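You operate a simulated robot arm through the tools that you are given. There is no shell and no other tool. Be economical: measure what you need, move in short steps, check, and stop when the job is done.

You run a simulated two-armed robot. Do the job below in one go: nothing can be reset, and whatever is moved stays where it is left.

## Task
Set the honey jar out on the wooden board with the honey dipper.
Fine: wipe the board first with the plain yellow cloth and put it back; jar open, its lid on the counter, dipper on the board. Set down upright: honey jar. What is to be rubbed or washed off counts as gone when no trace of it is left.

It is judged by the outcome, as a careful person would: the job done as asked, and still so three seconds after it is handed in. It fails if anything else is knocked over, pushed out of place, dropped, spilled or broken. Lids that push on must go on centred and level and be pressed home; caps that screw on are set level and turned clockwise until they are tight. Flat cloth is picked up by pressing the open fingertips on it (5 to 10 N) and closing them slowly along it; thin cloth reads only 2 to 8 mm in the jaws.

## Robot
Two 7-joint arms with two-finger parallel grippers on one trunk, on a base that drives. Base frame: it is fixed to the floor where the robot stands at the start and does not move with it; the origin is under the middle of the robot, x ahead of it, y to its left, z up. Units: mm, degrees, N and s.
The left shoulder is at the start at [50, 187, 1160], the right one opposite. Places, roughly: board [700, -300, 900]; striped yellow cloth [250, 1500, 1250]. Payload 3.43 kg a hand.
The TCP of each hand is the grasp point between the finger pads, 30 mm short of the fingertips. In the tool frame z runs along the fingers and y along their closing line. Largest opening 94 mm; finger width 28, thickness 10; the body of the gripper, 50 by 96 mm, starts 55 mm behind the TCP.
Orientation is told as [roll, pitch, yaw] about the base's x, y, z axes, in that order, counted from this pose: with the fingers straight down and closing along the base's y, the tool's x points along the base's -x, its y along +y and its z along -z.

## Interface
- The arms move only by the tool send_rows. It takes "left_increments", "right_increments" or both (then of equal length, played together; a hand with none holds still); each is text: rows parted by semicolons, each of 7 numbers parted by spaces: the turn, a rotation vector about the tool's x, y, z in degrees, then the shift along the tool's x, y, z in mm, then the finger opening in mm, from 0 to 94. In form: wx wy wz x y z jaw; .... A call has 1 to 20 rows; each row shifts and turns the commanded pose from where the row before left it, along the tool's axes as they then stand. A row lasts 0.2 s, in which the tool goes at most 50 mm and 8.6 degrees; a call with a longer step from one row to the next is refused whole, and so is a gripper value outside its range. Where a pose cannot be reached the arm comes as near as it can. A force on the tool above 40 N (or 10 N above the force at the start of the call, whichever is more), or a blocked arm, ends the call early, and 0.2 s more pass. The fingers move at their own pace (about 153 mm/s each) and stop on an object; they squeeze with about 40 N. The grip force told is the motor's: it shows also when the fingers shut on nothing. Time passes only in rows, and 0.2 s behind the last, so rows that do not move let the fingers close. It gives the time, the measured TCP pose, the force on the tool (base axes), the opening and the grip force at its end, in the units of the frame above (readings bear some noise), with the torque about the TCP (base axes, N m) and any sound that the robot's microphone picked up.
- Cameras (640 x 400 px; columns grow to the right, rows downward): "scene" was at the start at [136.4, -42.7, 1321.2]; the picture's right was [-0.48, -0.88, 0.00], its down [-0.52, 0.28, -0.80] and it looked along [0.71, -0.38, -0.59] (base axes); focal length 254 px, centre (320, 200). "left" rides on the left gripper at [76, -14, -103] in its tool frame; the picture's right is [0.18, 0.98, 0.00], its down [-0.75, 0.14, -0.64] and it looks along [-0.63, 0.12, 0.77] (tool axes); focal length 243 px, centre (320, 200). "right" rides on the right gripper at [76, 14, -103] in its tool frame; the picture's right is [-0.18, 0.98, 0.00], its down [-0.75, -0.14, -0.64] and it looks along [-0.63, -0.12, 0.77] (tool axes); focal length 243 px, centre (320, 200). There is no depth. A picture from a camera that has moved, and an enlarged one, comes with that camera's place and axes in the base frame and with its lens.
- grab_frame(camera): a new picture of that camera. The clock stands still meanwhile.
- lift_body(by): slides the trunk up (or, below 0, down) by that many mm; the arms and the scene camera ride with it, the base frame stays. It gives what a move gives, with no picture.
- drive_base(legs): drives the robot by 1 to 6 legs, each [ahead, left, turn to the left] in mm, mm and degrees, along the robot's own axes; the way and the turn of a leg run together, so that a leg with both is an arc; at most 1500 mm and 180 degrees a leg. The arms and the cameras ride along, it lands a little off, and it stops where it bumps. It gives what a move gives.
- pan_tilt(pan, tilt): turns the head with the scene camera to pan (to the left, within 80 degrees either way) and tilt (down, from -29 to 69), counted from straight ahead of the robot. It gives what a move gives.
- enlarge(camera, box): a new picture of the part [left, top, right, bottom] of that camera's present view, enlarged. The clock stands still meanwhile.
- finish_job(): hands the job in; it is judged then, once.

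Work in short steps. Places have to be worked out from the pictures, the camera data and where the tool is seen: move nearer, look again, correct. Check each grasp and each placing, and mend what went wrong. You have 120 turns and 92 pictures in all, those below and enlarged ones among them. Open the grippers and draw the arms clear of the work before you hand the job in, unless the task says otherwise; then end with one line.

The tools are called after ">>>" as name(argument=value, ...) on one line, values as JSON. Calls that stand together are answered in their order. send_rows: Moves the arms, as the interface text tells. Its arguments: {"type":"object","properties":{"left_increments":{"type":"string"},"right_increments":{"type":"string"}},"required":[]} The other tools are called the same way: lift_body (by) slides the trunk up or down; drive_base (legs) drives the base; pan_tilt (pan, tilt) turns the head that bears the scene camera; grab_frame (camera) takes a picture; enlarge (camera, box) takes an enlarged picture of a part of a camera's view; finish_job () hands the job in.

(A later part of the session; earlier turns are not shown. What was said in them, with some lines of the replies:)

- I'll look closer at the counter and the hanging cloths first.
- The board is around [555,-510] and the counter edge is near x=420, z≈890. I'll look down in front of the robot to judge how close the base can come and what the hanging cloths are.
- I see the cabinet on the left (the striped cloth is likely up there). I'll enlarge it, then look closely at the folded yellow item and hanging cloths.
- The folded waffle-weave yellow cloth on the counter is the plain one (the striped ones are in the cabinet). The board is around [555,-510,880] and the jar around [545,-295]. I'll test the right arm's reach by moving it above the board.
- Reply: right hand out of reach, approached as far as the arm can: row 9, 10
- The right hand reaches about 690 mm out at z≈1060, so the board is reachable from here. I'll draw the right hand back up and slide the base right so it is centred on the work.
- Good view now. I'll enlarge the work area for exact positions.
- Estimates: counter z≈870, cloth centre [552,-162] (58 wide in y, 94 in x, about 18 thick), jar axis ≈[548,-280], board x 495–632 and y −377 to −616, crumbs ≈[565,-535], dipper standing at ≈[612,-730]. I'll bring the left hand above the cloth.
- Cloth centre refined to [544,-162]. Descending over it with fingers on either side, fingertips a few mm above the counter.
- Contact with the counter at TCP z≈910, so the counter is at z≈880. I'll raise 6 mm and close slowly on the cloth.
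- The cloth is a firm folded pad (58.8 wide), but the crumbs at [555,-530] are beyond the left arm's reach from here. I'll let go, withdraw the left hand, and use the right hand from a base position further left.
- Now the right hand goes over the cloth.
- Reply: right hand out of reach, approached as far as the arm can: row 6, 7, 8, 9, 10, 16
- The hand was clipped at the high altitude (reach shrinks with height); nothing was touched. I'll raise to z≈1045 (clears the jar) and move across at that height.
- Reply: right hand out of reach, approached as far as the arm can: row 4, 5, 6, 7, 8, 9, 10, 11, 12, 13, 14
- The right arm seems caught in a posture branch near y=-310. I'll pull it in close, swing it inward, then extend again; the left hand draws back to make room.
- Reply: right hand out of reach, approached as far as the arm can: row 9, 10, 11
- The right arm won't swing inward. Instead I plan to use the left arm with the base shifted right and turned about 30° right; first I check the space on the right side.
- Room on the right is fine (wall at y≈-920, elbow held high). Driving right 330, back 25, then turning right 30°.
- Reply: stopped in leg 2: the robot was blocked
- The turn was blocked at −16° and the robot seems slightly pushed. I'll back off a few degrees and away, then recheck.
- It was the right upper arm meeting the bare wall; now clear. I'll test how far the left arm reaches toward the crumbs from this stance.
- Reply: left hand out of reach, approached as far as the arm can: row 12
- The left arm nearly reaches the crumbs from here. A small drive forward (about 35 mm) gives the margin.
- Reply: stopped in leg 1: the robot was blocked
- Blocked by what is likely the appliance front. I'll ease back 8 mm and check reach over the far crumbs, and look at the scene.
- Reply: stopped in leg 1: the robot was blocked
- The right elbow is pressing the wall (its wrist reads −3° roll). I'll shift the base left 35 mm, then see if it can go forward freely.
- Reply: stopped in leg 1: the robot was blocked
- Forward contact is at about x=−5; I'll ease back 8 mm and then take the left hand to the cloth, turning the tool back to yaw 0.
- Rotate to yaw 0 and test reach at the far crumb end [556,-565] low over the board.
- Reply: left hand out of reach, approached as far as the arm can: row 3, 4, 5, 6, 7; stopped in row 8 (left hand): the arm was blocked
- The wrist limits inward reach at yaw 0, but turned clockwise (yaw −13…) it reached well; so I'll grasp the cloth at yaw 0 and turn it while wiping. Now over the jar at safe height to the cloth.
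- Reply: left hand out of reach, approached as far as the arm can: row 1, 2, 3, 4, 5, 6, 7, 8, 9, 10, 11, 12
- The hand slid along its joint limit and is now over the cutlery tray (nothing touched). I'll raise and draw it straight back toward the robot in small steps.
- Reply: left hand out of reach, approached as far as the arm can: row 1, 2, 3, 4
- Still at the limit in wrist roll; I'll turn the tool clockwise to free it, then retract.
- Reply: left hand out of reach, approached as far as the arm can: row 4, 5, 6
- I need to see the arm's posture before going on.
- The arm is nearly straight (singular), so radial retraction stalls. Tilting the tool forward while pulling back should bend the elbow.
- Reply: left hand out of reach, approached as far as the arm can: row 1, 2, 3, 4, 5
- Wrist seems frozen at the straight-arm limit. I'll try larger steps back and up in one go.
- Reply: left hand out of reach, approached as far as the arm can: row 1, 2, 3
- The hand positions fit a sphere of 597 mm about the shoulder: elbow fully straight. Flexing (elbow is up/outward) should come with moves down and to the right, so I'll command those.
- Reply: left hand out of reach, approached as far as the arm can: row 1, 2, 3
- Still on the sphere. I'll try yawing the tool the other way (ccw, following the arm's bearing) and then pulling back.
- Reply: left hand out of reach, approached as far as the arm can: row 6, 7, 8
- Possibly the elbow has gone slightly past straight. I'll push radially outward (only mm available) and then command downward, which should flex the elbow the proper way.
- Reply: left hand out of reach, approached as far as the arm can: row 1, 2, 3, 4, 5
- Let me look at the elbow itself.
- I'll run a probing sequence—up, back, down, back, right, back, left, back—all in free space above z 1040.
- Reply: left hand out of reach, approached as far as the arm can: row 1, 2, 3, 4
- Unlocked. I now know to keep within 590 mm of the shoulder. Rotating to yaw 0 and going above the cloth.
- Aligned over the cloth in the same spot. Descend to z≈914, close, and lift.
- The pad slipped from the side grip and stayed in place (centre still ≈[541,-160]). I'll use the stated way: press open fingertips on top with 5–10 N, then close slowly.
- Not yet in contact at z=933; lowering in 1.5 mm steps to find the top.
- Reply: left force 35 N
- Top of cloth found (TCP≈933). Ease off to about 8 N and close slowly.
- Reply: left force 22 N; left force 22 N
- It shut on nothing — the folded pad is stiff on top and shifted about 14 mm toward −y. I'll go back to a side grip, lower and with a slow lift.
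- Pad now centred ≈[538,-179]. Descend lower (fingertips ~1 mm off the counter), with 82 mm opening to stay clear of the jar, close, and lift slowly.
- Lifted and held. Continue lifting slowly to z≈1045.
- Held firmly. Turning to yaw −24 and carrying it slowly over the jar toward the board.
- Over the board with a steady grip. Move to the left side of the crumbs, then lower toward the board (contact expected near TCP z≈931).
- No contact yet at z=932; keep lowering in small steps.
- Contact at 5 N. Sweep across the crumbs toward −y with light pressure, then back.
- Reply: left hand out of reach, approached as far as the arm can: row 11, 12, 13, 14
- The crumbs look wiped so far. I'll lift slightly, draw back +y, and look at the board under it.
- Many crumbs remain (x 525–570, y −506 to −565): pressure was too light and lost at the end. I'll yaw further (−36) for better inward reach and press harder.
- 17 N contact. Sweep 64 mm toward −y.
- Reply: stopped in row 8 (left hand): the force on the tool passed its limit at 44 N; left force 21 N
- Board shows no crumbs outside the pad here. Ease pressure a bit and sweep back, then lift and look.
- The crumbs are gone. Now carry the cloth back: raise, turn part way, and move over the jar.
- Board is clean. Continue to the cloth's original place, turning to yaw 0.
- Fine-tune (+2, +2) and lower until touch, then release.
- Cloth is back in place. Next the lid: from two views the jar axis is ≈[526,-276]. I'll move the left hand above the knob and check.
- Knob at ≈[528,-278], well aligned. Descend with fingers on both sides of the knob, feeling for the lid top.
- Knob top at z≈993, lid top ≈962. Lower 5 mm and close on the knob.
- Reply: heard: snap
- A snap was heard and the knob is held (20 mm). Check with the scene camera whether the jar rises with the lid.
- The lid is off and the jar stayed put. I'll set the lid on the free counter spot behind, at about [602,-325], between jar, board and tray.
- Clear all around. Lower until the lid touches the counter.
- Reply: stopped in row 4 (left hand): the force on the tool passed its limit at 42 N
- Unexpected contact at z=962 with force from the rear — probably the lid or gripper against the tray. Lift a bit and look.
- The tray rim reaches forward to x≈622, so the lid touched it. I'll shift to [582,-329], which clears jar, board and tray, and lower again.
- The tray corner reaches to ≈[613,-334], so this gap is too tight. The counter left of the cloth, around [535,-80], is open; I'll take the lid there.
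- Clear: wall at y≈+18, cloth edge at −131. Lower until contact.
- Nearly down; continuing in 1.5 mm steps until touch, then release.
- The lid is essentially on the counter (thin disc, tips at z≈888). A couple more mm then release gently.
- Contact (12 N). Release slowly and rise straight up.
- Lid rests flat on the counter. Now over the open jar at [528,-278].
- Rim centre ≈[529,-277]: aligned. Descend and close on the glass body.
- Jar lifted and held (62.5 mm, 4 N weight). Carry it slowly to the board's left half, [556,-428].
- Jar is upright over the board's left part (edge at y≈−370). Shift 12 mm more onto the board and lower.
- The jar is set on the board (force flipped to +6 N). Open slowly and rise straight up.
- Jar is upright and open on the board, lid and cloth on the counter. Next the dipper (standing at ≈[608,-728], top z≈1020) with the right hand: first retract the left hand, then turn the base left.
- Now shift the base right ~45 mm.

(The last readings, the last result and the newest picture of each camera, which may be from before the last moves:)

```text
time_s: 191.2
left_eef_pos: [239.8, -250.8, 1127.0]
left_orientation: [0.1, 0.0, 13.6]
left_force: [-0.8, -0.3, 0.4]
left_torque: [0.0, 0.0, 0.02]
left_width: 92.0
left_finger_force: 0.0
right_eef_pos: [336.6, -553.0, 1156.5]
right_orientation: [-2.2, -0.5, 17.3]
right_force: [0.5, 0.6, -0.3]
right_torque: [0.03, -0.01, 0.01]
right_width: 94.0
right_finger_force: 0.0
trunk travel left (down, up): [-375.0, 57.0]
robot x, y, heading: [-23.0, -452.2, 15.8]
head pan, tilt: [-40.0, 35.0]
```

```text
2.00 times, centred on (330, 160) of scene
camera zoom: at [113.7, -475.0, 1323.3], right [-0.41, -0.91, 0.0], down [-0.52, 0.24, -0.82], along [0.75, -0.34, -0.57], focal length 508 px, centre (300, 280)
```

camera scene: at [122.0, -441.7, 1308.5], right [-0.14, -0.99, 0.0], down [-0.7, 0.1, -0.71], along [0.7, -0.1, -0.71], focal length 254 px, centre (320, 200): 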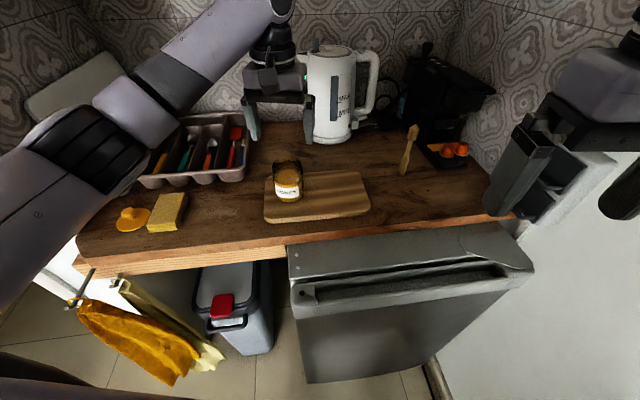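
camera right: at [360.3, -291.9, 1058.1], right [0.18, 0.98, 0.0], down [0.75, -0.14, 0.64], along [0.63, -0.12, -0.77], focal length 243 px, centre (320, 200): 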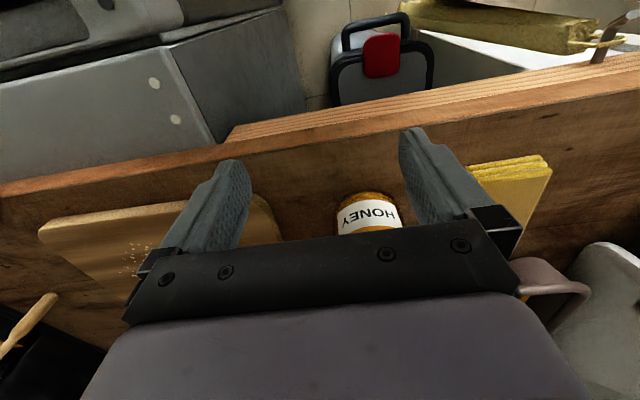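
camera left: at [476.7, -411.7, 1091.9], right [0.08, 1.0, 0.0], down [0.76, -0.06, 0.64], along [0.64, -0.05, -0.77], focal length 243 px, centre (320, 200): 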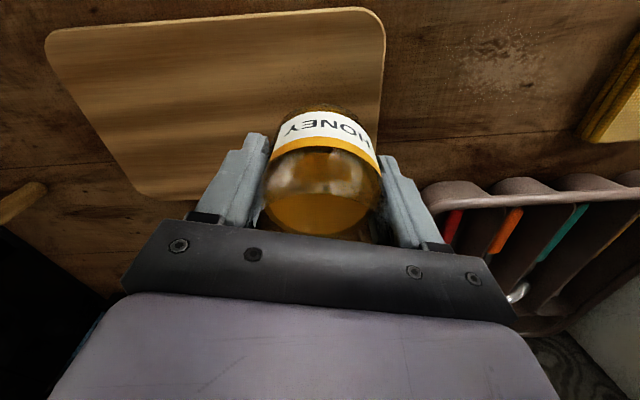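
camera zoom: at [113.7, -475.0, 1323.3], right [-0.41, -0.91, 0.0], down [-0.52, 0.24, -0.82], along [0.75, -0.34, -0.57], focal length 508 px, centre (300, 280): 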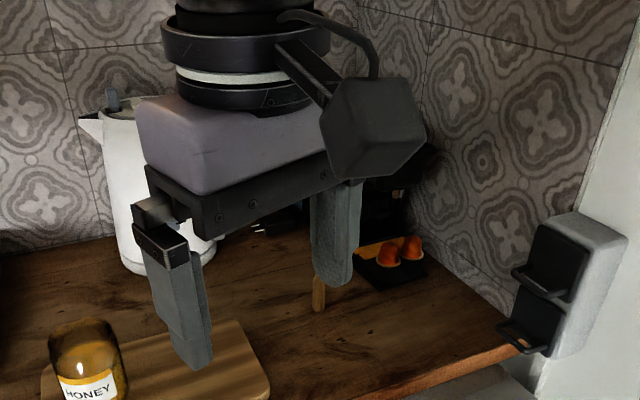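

Dipper base ≈[611,-729]. Level the right tool and bring it near, at z≈1075, to look.

>>> send_rows(right_increments="-2.3 0 0 0 0 0 94; 0 0 0 -17.6 -24.8 10.2 94; 0 0 0 -17.6 -24.8 10.2 94; 0 0 0 -17.6 -24.8 10.2 94; 0 0 0 -17.6 -24.8 10.2 94; 0 0 0 -17.6 -24.8 10.2 94; 0 0 0 -17.6 -24.8 10.2 94; 0 0 0 -17.6 -24.8 10.2 94; 0 0 0 -17.6 -24.8 10.2 94; 0 0 0 0 0 0 94")

>>> grab_frame(camera="right")

```text
time_s: 193.4
left_eef_pos: [239.1, -250.3, 1128.2]
left_orientation: [-0.2, -0.1, 13.6]
left_force: [0.4, 0.0, 0.3]
left_torque: [-0.02, 0.01, 0.0]
left_width: 92.2
left_finger_force: 0.0
right_eef_pos: [530.6, -698.6, 1076.7]
right_orientation: [0.1, -0.7, 17.3]
right_force: [0.0, -0.2, 0.0]
right_torque: [0.0, 0.01, -0.01]
right_width: 94.1
right_finger_force: 0.1
trunk travel left (down, up): [-375.0, 57.0]
robot x, y, heading: [-24.4, -452.5, 15.8]
head pan, tilt: [-40.0, 35.0]
```

```text
26 pictures are left
camera right: at [451.6, -707.6, 1178.1], right [-0.12, 0.99, 0.0], down [0.76, 0.09, 0.65], along [0.64, 0.08, -0.76], focal length 243 px, centre (320, 200)
```

right: 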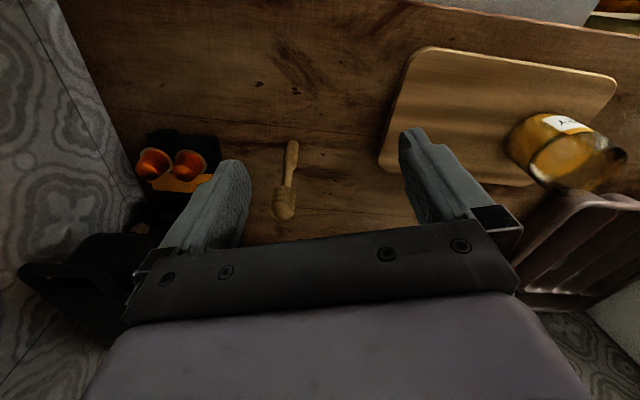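

Dipper axis ≈[609,-724], top z≈1010. Move above it with fingertips still above its head, and check.

>>> send_rows(right_increments="0 0 0 -16.7 -11.9 0 94; 0 0 0 -16.7 -11.9 4 94; 0 0 0 -16.7 -11.9 4 94; 0 0 0 -16.7 -11.9 4 94; 0 0 0 0 0 0 94")

>>> grab_frame(camera="right")

>>> enlarge(camera="scene", box=[220, 70, 440, 230])

```text
time_s: 194.6
left_eef_pos: [240.0, -250.8, 1127.9]
left_orientation: [-0.2, -0.2, 13.5]
left_force: [0.6, 0.1, -0.2]
left_torque: [-0.02, -0.02, 0.02]
left_width: 91.9
left_finger_force: 0.0
right_eef_pos: [607.2, -726.3, 1066.1]
right_orientation: [0.1, -0.6, 17.1]
right_force: [0.5, -0.1, 0.5]
right_torque: [-0.02, -0.02, 0.01]
right_width: 93.8
right_finger_force: 0.0
trunk travel left (down, up): [-375.0, 57.0]
robot x, y, heading: [-28.3, -454.6, 15.9]
head pan, tilt: [-40.0, 35.0]
```

```text
25 pictures are left
camera right: at [528.9, -734.6, 1167.4], right [-0.11, 0.99, 0.0], down [0.76, 0.08, 0.65], along [0.64, 0.08, -0.76], focal length 243 px, centre (320, 200)
```

right: 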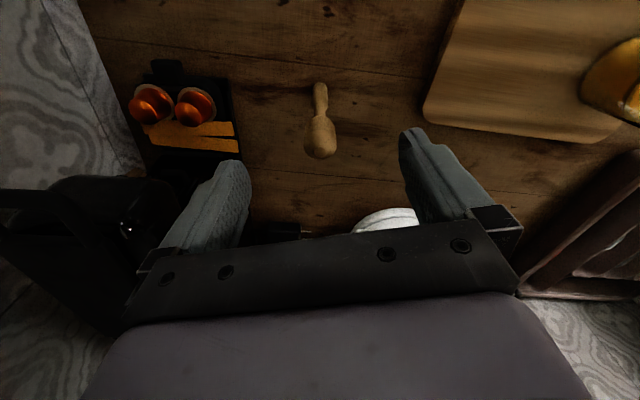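

```text
2.50 times, centred on (330, 150) of scene
camera zoom: at [113.4, -474.9, 1323.4], right [-0.41, -0.91, 0.0], down [-0.52, 0.24, -0.82], along [0.75, -0.34, -0.57], focal length 634 px, centre (295, 325)
```

zoom: 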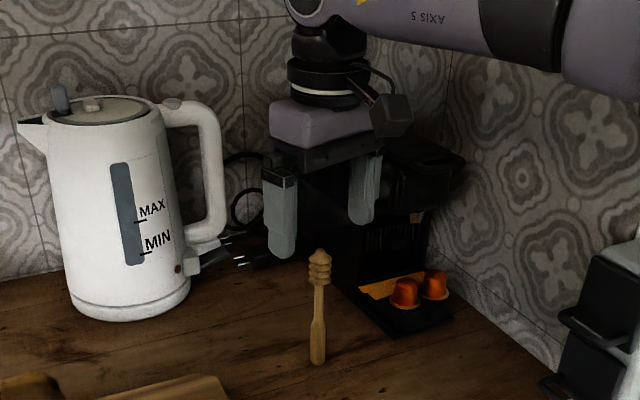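

Aligned within 3 mm. Correct +3 mm in y, narrow to 64 mm, and descend around the dipper.

>>> send_rows(right_increments="0 0 0 0 3.2 0 70; 0 0 0 0 0 10 64; 0 0 0 0 0 15 64; 0 0 0 0 0 15 64; 0 0 0 0 0 15 64; 0 0 0 0 0 15 64; 0 0 0 0 0 12 64; 0 0 0 0 0 8 64; 0 0 0 0 0 0 64")

>>> grab_frame(camera="right")

>>> enlarge(camera="scene", box=[260, 90, 420, 230])

```text
time_s: 196.6
left_eef_pos: [238.5, -250.5, 1128.5]
left_orientation: [0.0, -0.1, 13.6]
left_force: [0.4, 0.0, -0.4]
left_torque: [-0.01, -0.01, 0.02]
left_width: 91.8
left_finger_force: 0.0
right_eef_pos: [607.3, -723.2, 975.4]
right_orientation: [0.1, -0.7, 17.3]
right_force: [0.1, -0.5, -0.1]
right_torque: [-0.01, 0.01, -0.02]
right_width: 64.1
right_finger_force: 0.1
trunk travel left (down, up): [-375.0, 57.0]
robot x, y, heading: [-29.2, -455.0, 15.5]
head pan, tilt: [-40.0, 35.0]
```

```text
23 pictures are left
camera right: at [529.3, -730.7, 1076.3], right [-0.11, 0.99, 0.0], down [0.75, 0.08, 0.65], along [0.65, 0.08, -0.76], focal length 243 px, centre (320, 200)
```

right: 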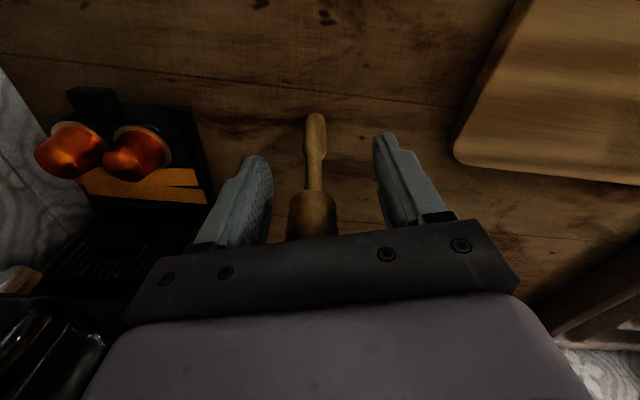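

```text
2.86 times, centred on (340, 160) of scene
camera zoom: at [113.7, -475.1, 1323.3], right [-0.41, -0.91, 0.0], down [-0.52, 0.24, -0.82], along [0.75, -0.34, -0.57], focal length 725 px, centre (263, 314)
```

zoom: 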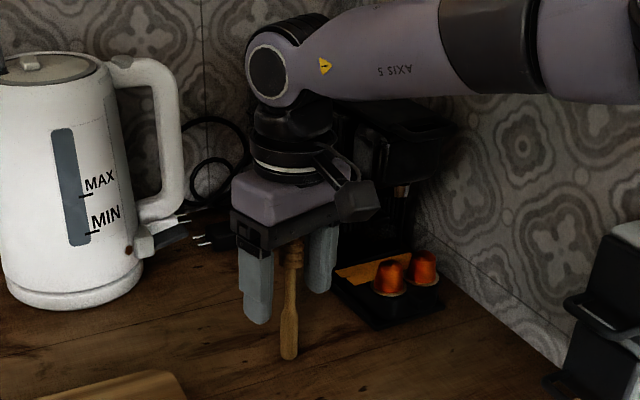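

The dipper is centred between the fingers with no contact. Close slowly and lift a little.

>>> send_rows(right_increments="0 0 0 0 0 0 50; 0 0 0 0 0 0 38; 0 0 0 0 0 0 30; 0 0 0 0 0 0 24; 0 0 0 0 0 0 18; 0 0 0 0 0 0 12; 0 0 0 0 0 0 5; 0 0 0 0 0 0 5; 0 0 0 0 0 -3 5; 0 0 0 0 0 -5 5; 0 0 0 0 0 -5 5; 0 0 0 0 0 0 5")

>>> enlarge(camera="scene", box=[260, 90, 420, 230])

```text
time_s: 199.2
left_eef_pos: [238.8, -250.6, 1128.4]
left_orientation: [0.0, -0.2, 13.6]
left_force: [0.2, 0.1, 0.3]
left_torque: [-0.01, -0.02, 0.02]
left_width: 92.0
left_finger_force: 0.1
right_eef_pos: [608.5, -723.2, 987.7]
right_orientation: [0.1, -0.6, 17.3]
right_force: [0.5, 0.6, -0.1]
right_torque: [-0.04, 0.01, 0.02]
right_width: 22.4
right_finger_force: 39.8
trunk travel left (down, up): [-375.0, 57.0]
robot x, y, heading: [-22.6, -455.3, 15.5]
head pan, tilt: [-40.0, 35.0]
```

```text
2.86 times, centred on (340, 160) of scene
camera zoom: at [113.7, -475.1, 1323.3], right [-0.41, -0.91, 0.0], down [-0.52, 0.24, -0.82], along [0.75, -0.34, -0.57], focal length 725 px, centre (263, 314)
```

zoom: 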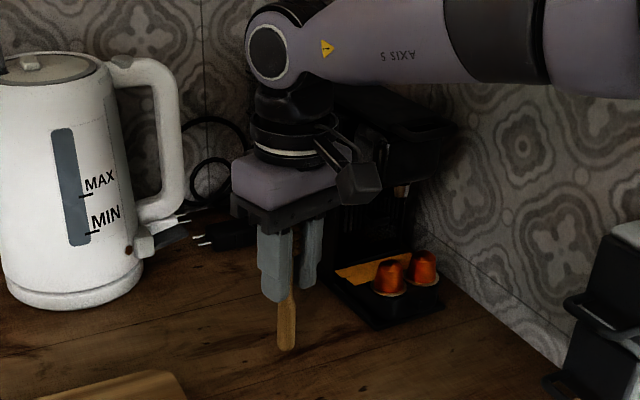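

Gripped at its head (22 mm) and lifted. Carry it to the right half of the board, [555,-550].

>>> send_rows(right_increments="0 0 0 0 0 -8 5; 0 0 0 0 0 -10 5; 0 0 0 0 0 -12 5; 0 0 0 0 0 -10 5; 0 0 -4 0 0 0 5; 0 0 -4 0 0 0 5; 0 0 -4 0 0 0 5; 0 0 0 -2 8 0 5; 0 0 0 -3.3 15 0 5; 0 0 0 -3.3 15 0 5; 0 0 0 -3.3 15 0 5; 0 0 0 -3.3 15 0 5; 0 0 0 -3.3 15 0 5; 0 0 0 -3.3 15 0 5; 0 0 0 -3.3 15 0 5; 0 0 0 -3.3 15 0 5; 0 0 0 -3.3 15 0 5; 0 0 0 -3.3 15 0 5; 0 0 0 -3.3 15 0 5; 0 0 0 0 0 0 5")

>>> pan_tilt(pan=-18, tilt=40)

>>> enlarge(camera="scene", box=[200, 60, 440, 230])

```text
time_s: 203.4
left_eef_pos: [240.4, -251.3, 1127.0]
left_orientation: [0.0, -0.1, 13.6]
left_force: [-0.2, -0.2, -0.6]
left_torque: [-0.01, -0.01, 0.0]
left_width: 91.9
left_finger_force: 0.1
right_eef_pos: [519.4, -530.7, 1028.3]
right_orientation: [0.0, -0.5, 29.2]
right_force: [0.0, 0.0, -0.9]
right_torque: [-0.01, 0.01, 0.0]
right_width: 22.3
right_finger_force: 40.0
right hand out of reach, approached as far as the arm can: row 5, 6, 7
trunk travel left (down, up): [-375.0, 57.0]
robot x, y, heading: [-23.8, -454.8, 15.6]
head pan, tilt: [-40.0, 35.0]
```

```text
time_s: 204.2
left_eef_pos: [239.8, -250.0, 1128.1]
left_orientation: [0.0, 0.0, 13.6]
left_force: [0.6, 0.4, -0.1]
left_torque: [-0.02, 0.02, -0.05]
left_width: 91.8
left_finger_force: 0.1
right_eef_pos: [517.9, -530.7, 1028.5]
right_orientation: [0.0, -0.6, 29.2]
right_force: [0.3, 0.2, -0.5]
right_torque: [0.01, -0.01, -0.04]
right_width: 22.4
right_finger_force: 39.9
trunk travel left (down, up): [-375.0, 57.0]
robot x, y, heading: [-26.7, -456.7, 15.8]
head pan, tilt: [-18.0, 40.0]
```

```text
2.35 times, centred on (320, 145) of scene
camera zoom: at [118.4, -442.4, 1315.8], right [-0.04, -1.0, 0.0], down [-0.64, 0.03, -0.77], along [0.77, -0.03, -0.64], focal length 597 px, centre (320, 329)
```

zoom: 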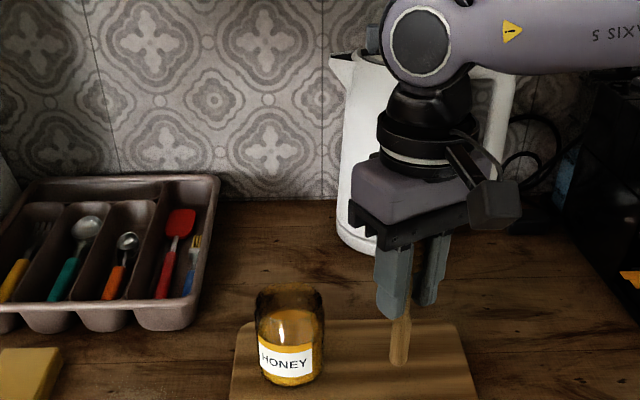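

Shift to [552,-548] and lower; contact expected near TCP z≈992.

>>> send_rows(right_increments="0 0 0 -7 -10 0 5; 0 0 0 -7 -11 0 5; 0 0 0 -6 -10 0 5; 0 0 0 0 0 8 5; 0 0 0 0 0 8 5; 0 0 0 0 0 6 5; 0 0 0 0 0 4 5; 0 0 0 0 0 3 5; 0 0 0 0 0 0 5")

>>> grab_frame(camera="right")

```text
time_s: 206.2
left_eef_pos: [239.9, -249.5, 1127.4]
left_orientation: [0.0, -0.2, 13.6]
left_force: [0.0, -1.1, 0.2]
left_torque: [0.01, 0.01, -0.01]
left_width: 92.1
left_finger_force: 0.1
right_eef_pos: [550.6, -546.8, 999.0]
right_orientation: [-0.1, -0.6, 29.3]
right_force: [0.3, 0.4, 0.3]
right_torque: [0.04, 0.03, 0.0]
right_width: 22.4
right_finger_force: 40.0
trunk travel left (down, up): [-375.0, 57.0]
robot x, y, heading: [-27.0, -452.1, 15.7]
head pan, tilt: [-18.0, 40.0]
```

```text
19 pictures are left
camera right: at [477.0, -571.7, 1101.5], right [-0.32, 0.95, 0.0], down [0.72, 0.24, 0.65], along [0.62, 0.21, -0.76], focal length 243 px, centre (320, 200)
```

right: 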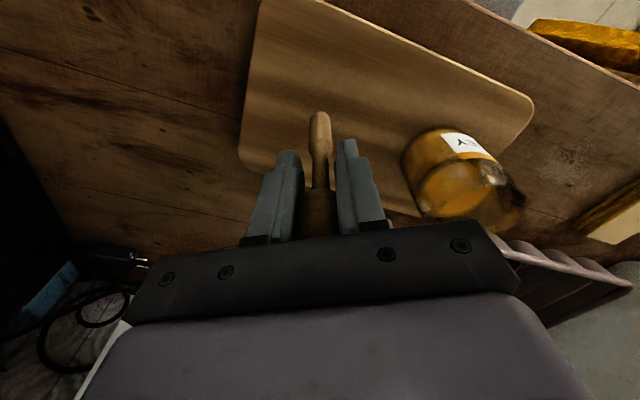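

>>> send_rows(right_increments="0 0 0 0 0 2 5; 0 0 0 0 0 2 5; 0 0 0 0 0 1 5; 0 0 0 0 0 0 5")

>>> send_rows(right_increments="0 0 0 0 0 1 5; 0 0 0 0 0 1 5; 0 0 0 0 0 0 5")

```text
time_s: 207.2
left_eef_pos: [240.2, -249.5, 1127.7]
left_orientation: [0.1, -0.1, 13.6]
left_force: [-0.3, -0.2, 0.1]
left_torque: [0.0, 0.01, 0.02]
left_width: 92.3
left_finger_force: 0.0
right_eef_pos: [550.6, -547.5, 995.8]
right_orientation: [0.0, -0.7, 29.2]
right_force: [0.1, -0.7, -1.3]
right_torque: [0.02, 0.01, -0.02]
right_width: 22.3
right_finger_force: 39.5
trunk travel left (down, up): [-375.0, 57.0]
robot x, y, heading: [-25.3, -451.9, 15.7]
head pan, tilt: [-18.0, 40.0]
```

```text
time_s: 208.0
left_eef_pos: [240.0, -249.4, 1127.3]
left_orientation: [0.0, -0.1, 13.6]
left_force: [0.3, -0.1, -0.7]
left_torque: [0.0, 0.02, -0.03]
left_width: 91.8
left_finger_force: 0.1
right_eef_pos: [550.2, -547.3, 992.9]
right_orientation: [0.0, -0.6, 29.4]
right_force: [0.5, -0.3, 0.0]
right_torque: [-0.03, 0.01, -0.03]
right_width: 22.1
right_finger_force: 40.0
trunk travel left (down, up): [-375.0, 57.0]
robot x, y, heading: [-25.9, -454.0, 15.7]
head pan, tilt: [-18.0, 40.0]
```

>>> send_rows(right_increments="0 0 0 0 0 1 5; 0 0 0 0 0 1 5; 0 0 0 0 0 0 5")

>>> enlarge(camera="scene", box=[290, 120, 410, 220])

```text
time_s: 208.8
left_eef_pos: [239.7, -248.5, 1127.8]
left_orientation: [0.0, -0.1, 13.6]
left_force: [0.2, 1.0, 0.0]
left_torque: [0.01, -0.03, 0.02]
left_width: 91.7
left_finger_force: 0.0
right_eef_pos: [549.7, -548.5, 991.1]
right_orientation: [-0.1, -0.7, 29.3]
right_force: [0.2, -0.3, 0.1]
right_torque: [0.03, 0.02, 0.01]
right_width: 22.6
right_finger_force: 39.7
trunk travel left (down, up): [-375.0, 57.0]
robot x, y, heading: [-22.3, -452.5, 15.6]
head pan, tilt: [-18.0, 40.0]
```

```text
4.00 times, centred on (350, 170) of scene
camera zoom: at [118.4, -442.3, 1315.8], right [-0.04, -1.0, 0.0], down [-0.64, 0.03, -0.77], along [0.77, -0.03, -0.64], focal length 1015 px, centre (200, 320)
```

zoom: 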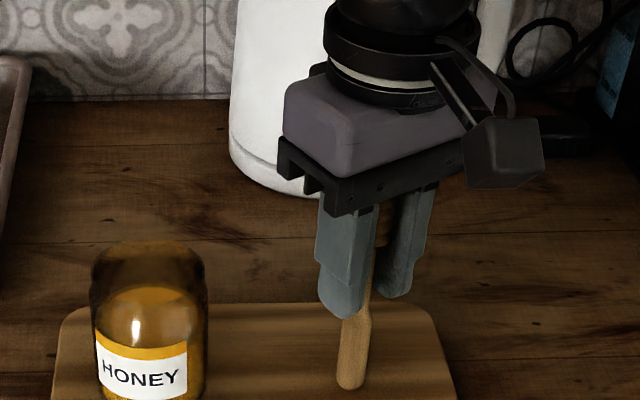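

>>> send_rows(right_increments="0 0 0 0 0 1 5; 0 0 0 0 0 1 5; 0 0 0 0 0 0 5")

>>> send_rows(right_increments="0 0 0 0 0 0.8 5; 0 0 0 0 0 0.8 5; 0 0 0 0 0 0 5")

```text
time_s: 209.6
left_eef_pos: [240.2, -250.3, 1128.2]
left_orientation: [-0.1, 0.0, 13.6]
left_force: [0.2, 0.5, -0.3]
left_torque: [0.0, 0.01, 0.04]
left_width: 92.0
left_finger_force: 0.1
right_eef_pos: [550.3, -548.1, 991.2]
right_orientation: [0.0, -0.9, 29.3]
right_force: [0.3, -0.7, 6.7]
right_torque: [-0.02, 0.0, -0.01]
right_width: 22.5
right_finger_force: 40.0
trunk travel left (down, up): [-375.0, 57.0]
robot x, y, heading: [-23.6, -451.6, 15.5]
head pan, tilt: [-18.0, 40.0]
```

```text
time_s: 210.4
left_eef_pos: [239.8, -249.7, 1127.8]
left_orientation: [-0.1, -0.2, 13.6]
left_force: [-1.0, 0.6, 0.6]
left_torque: [-0.02, 0.01, 0.01]
left_width: 91.9
left_finger_force: 0.1
right_eef_pos: [549.8, -548.1, 990.3]
right_orientation: [0.0, -1.1, 29.3]
right_force: [2.9, -0.4, 20.6]
right_torque: [0.01, -0.23, 0.0]
right_width: 22.5
right_finger_force: 39.8
trunk travel left (down, up): [-375.0, 57.0]
robot x, y, heading: [-23.6, -454.4, 15.7]
head pan, tilt: [-18.0, 40.0]
```

Contact made. Ease to light contact, then open slowly a few mm to see if it stands.

>>> send_rows(right_increments="0 0 0 0 0 -1.7 5; 0 0 0 0 0 0 5; 0 0 0 0 0 0 21; 0 0 0 0 0 0 24; 0 0 0 0 0 0 27; 0 0 0 0 0 0 30; 0 0 0 0 0 0 30; 0 0 0 0 0 0 30")

>>> grab_frame(camera="right")

```text
time_s: 212.2
left_eef_pos: [239.3, -251.3, 1128.4]
left_orientation: [0.0, -0.1, 13.6]
left_force: [0.0, 0.4, -0.2]
left_torque: [0.02, -0.02, 0.02]
left_width: 92.1
left_finger_force: 0.0
right_eef_pos: [549.5, -548.8, 988.1]
right_orientation: [0.0, -0.8, 29.3]
right_force: [-0.2, -0.6, 0.4]
right_torque: [-0.01, 0.05, -0.01]
right_width: 30.0
right_finger_force: 0.1
trunk travel left (down, up): [-375.0, 57.0]
robot x, y, heading: [-24.6, -452.9, 15.6]
head pan, tilt: [-18.0, 40.0]
```

```text
17 pictures are left
camera right: at [475.5, -572.9, 1090.6], right [-0.32, 0.95, 0.0], down [0.72, 0.24, 0.65], along [0.62, 0.21, -0.76], focal length 243 px, centre (320, 200)
```

right: 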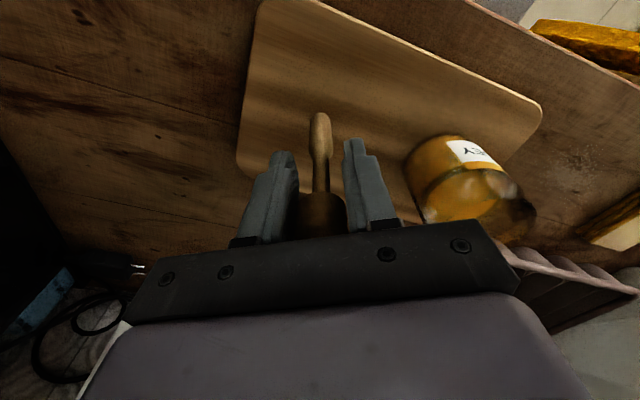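

It stands free at 30 mm opening. Open to 56 and rise straight up.

>>> send_rows(right_increments="0 0 0 0 0 0 40; 0 0 0 0 0 0 50; 0 0 0 0 0 0 56; 0 0 0 0 0 0 56; 0 0 0 0 0 -8 56; 0 0 0 0 0 -15 56; 0 0 0 0 0 -20 56; 0 0 0 0 0 -20 56; 0 0 0 0 0 -20 56; 0 0 0 0 0 0 56")

>>> enlarge(camera="scene", box=[240, 80, 420, 220])

```text
time_s: 214.4
left_eef_pos: [239.8, -250.1, 1127.9]
left_orientation: [0.0, -0.1, 13.6]
left_force: [-0.3, 1.1, 1.0]
left_torque: [-0.02, -0.02, -0.01]
left_width: 92.2
left_finger_force: 0.1
right_eef_pos: [549.8, -547.8, 1073.5]
right_orientation: [0.0, -0.5, 29.2]
right_force: [-0.1, -0.4, 0.4]
right_torque: [-0.01, -0.01, 0.03]
right_width: 56.2
right_finger_force: 0.1
trunk travel left (down, up): [-375.0, 57.0]
robot x, y, heading: [-25.5, -455.7, 15.5]
head pan, tilt: [-18.0, 40.0]
```

```text
2.86 times, centred on (330, 150) of scene
camera zoom: at [118.4, -442.3, 1315.7], right [-0.04, -1.0, 0.0], down [-0.64, 0.03, -0.77], along [0.77, -0.03, -0.64], focal length 725 px, centre (291, 343)
```

zoom: 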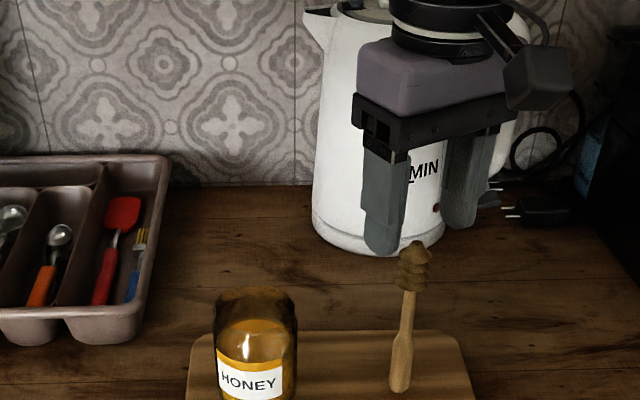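

The dipper stands on the board. Raise clear, draw the right hand back, and take a final look.

>>> send_rows(right_increments="0 0 0 0 0 -15 56; 0 0 0 0 0 -15 56; 0 0 0 0 0 -10 56; 0 0 0 25 0 -5 56; 0 0 0 35 0 0 56; 0 0 0 40 0 0 70; 0 0 0 40 0 0 90; 0 0 0 30 0 0 90; 0 0 0 0 0 0 90; 0 0 0 0 0 0 90; 0 0 0 0 0 0 90")

>>> grab_frame(camera="scene")

>>> enlarge(camera="scene", box=[140, 100, 400, 260])

```text
time_s: 216.8
left_eef_pos: [238.5, -250.0, 1127.9]
left_orientation: [0.0, -0.1, 13.6]
left_force: [-0.1, 0.3, 0.1]
left_torque: [0.01, -0.03, 0.0]
left_width: 91.8
left_finger_force: 0.1
right_eef_pos: [401.0, -630.7, 1115.3]
right_orientation: [0.1, -0.6, 29.2]
right_force: [0.0, 0.5, -0.4]
right_torque: [-0.01, 0.02, 0.02]
right_width: 90.0
right_finger_force: 0.0
trunk travel left (down, up): [-375.0, 57.0]
robot x, y, heading: [-20.9, -449.9, 15.9]
head pan, tilt: [-18.0, 40.0]
```

```text
15 pictures are left
camera scene: at [118.4, -442.3, 1315.8], right [-0.04, -1.0, 0.0], down [-0.64, 0.03, -0.77], along [0.77, -0.03, -0.64], focal length 254 px, centre (320, 200)
```

scene: 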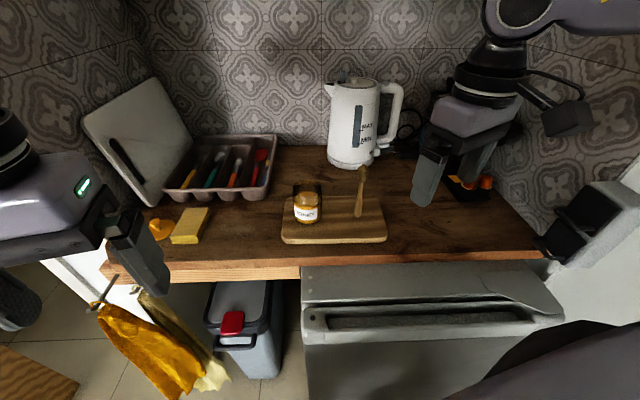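

```text
2.46 times, centred on (270, 180) of scene
camera zoom: at [118.4, -442.3, 1315.8], right [-0.04, -1.0, 0.0], down [-0.64, 0.03, -0.77], along [0.77, -0.03, -0.64], focal length 625 px, centre (443, 249)
```

zoom: 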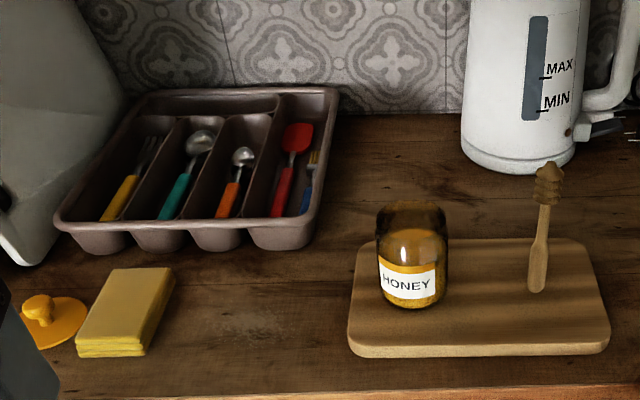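

Everything looks in place. I'll zoom on the board and on the faint patch where the jar had stood.

>>> enlarge(camera="scene", box=[275, 180, 395, 250])

>>> enlarge(camera="scene", box=[200, 190, 300, 260])

```text
5.33 times, centred on (335, 215) of scene
camera zoom: at [118.4, -442.3, 1315.8], right [-0.04, -1.0, 0.0], down [-0.64, 0.03, -0.77], along [0.77, -0.03, -0.64], focal length 1353 px, centre (240, 120)
```

zoom: 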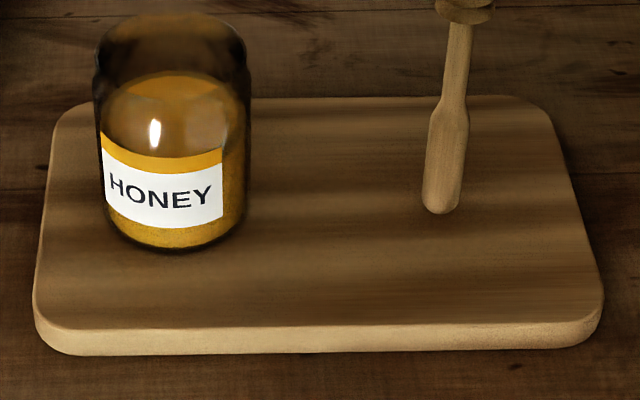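

```text
5.71 times, centred on (250, 225) of scene
camera zoom: at [118.4, -442.3, 1315.8], right [-0.04, -1.0, 0.0], down [-0.64, 0.03, -0.77], along [0.77, -0.03, -0.64], focal length 1450 px, centre (720, 57)
```

zoom: 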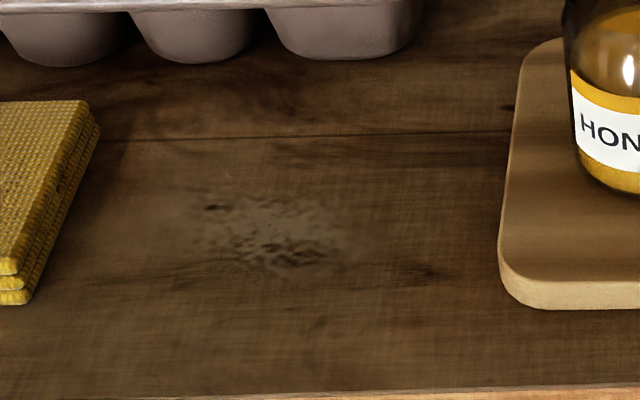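

The board is spotless and the counter patch is only wood texture. Jar upright and open, dipper on the board, lid and cloth on the counter, grippers open and clear — handing in.

>>> finish_job()

```text
The job is handed in.
```

I wiped the board clean and put the plain yellow cloth back where it was. The open honey jar stands upright on the board, with the dipper standing beside it. The lid is on the counter to the left of the cloth; it briefly pressed on the cutlery tray's rim while I was placing it, and the tray may have shifted very slightly.
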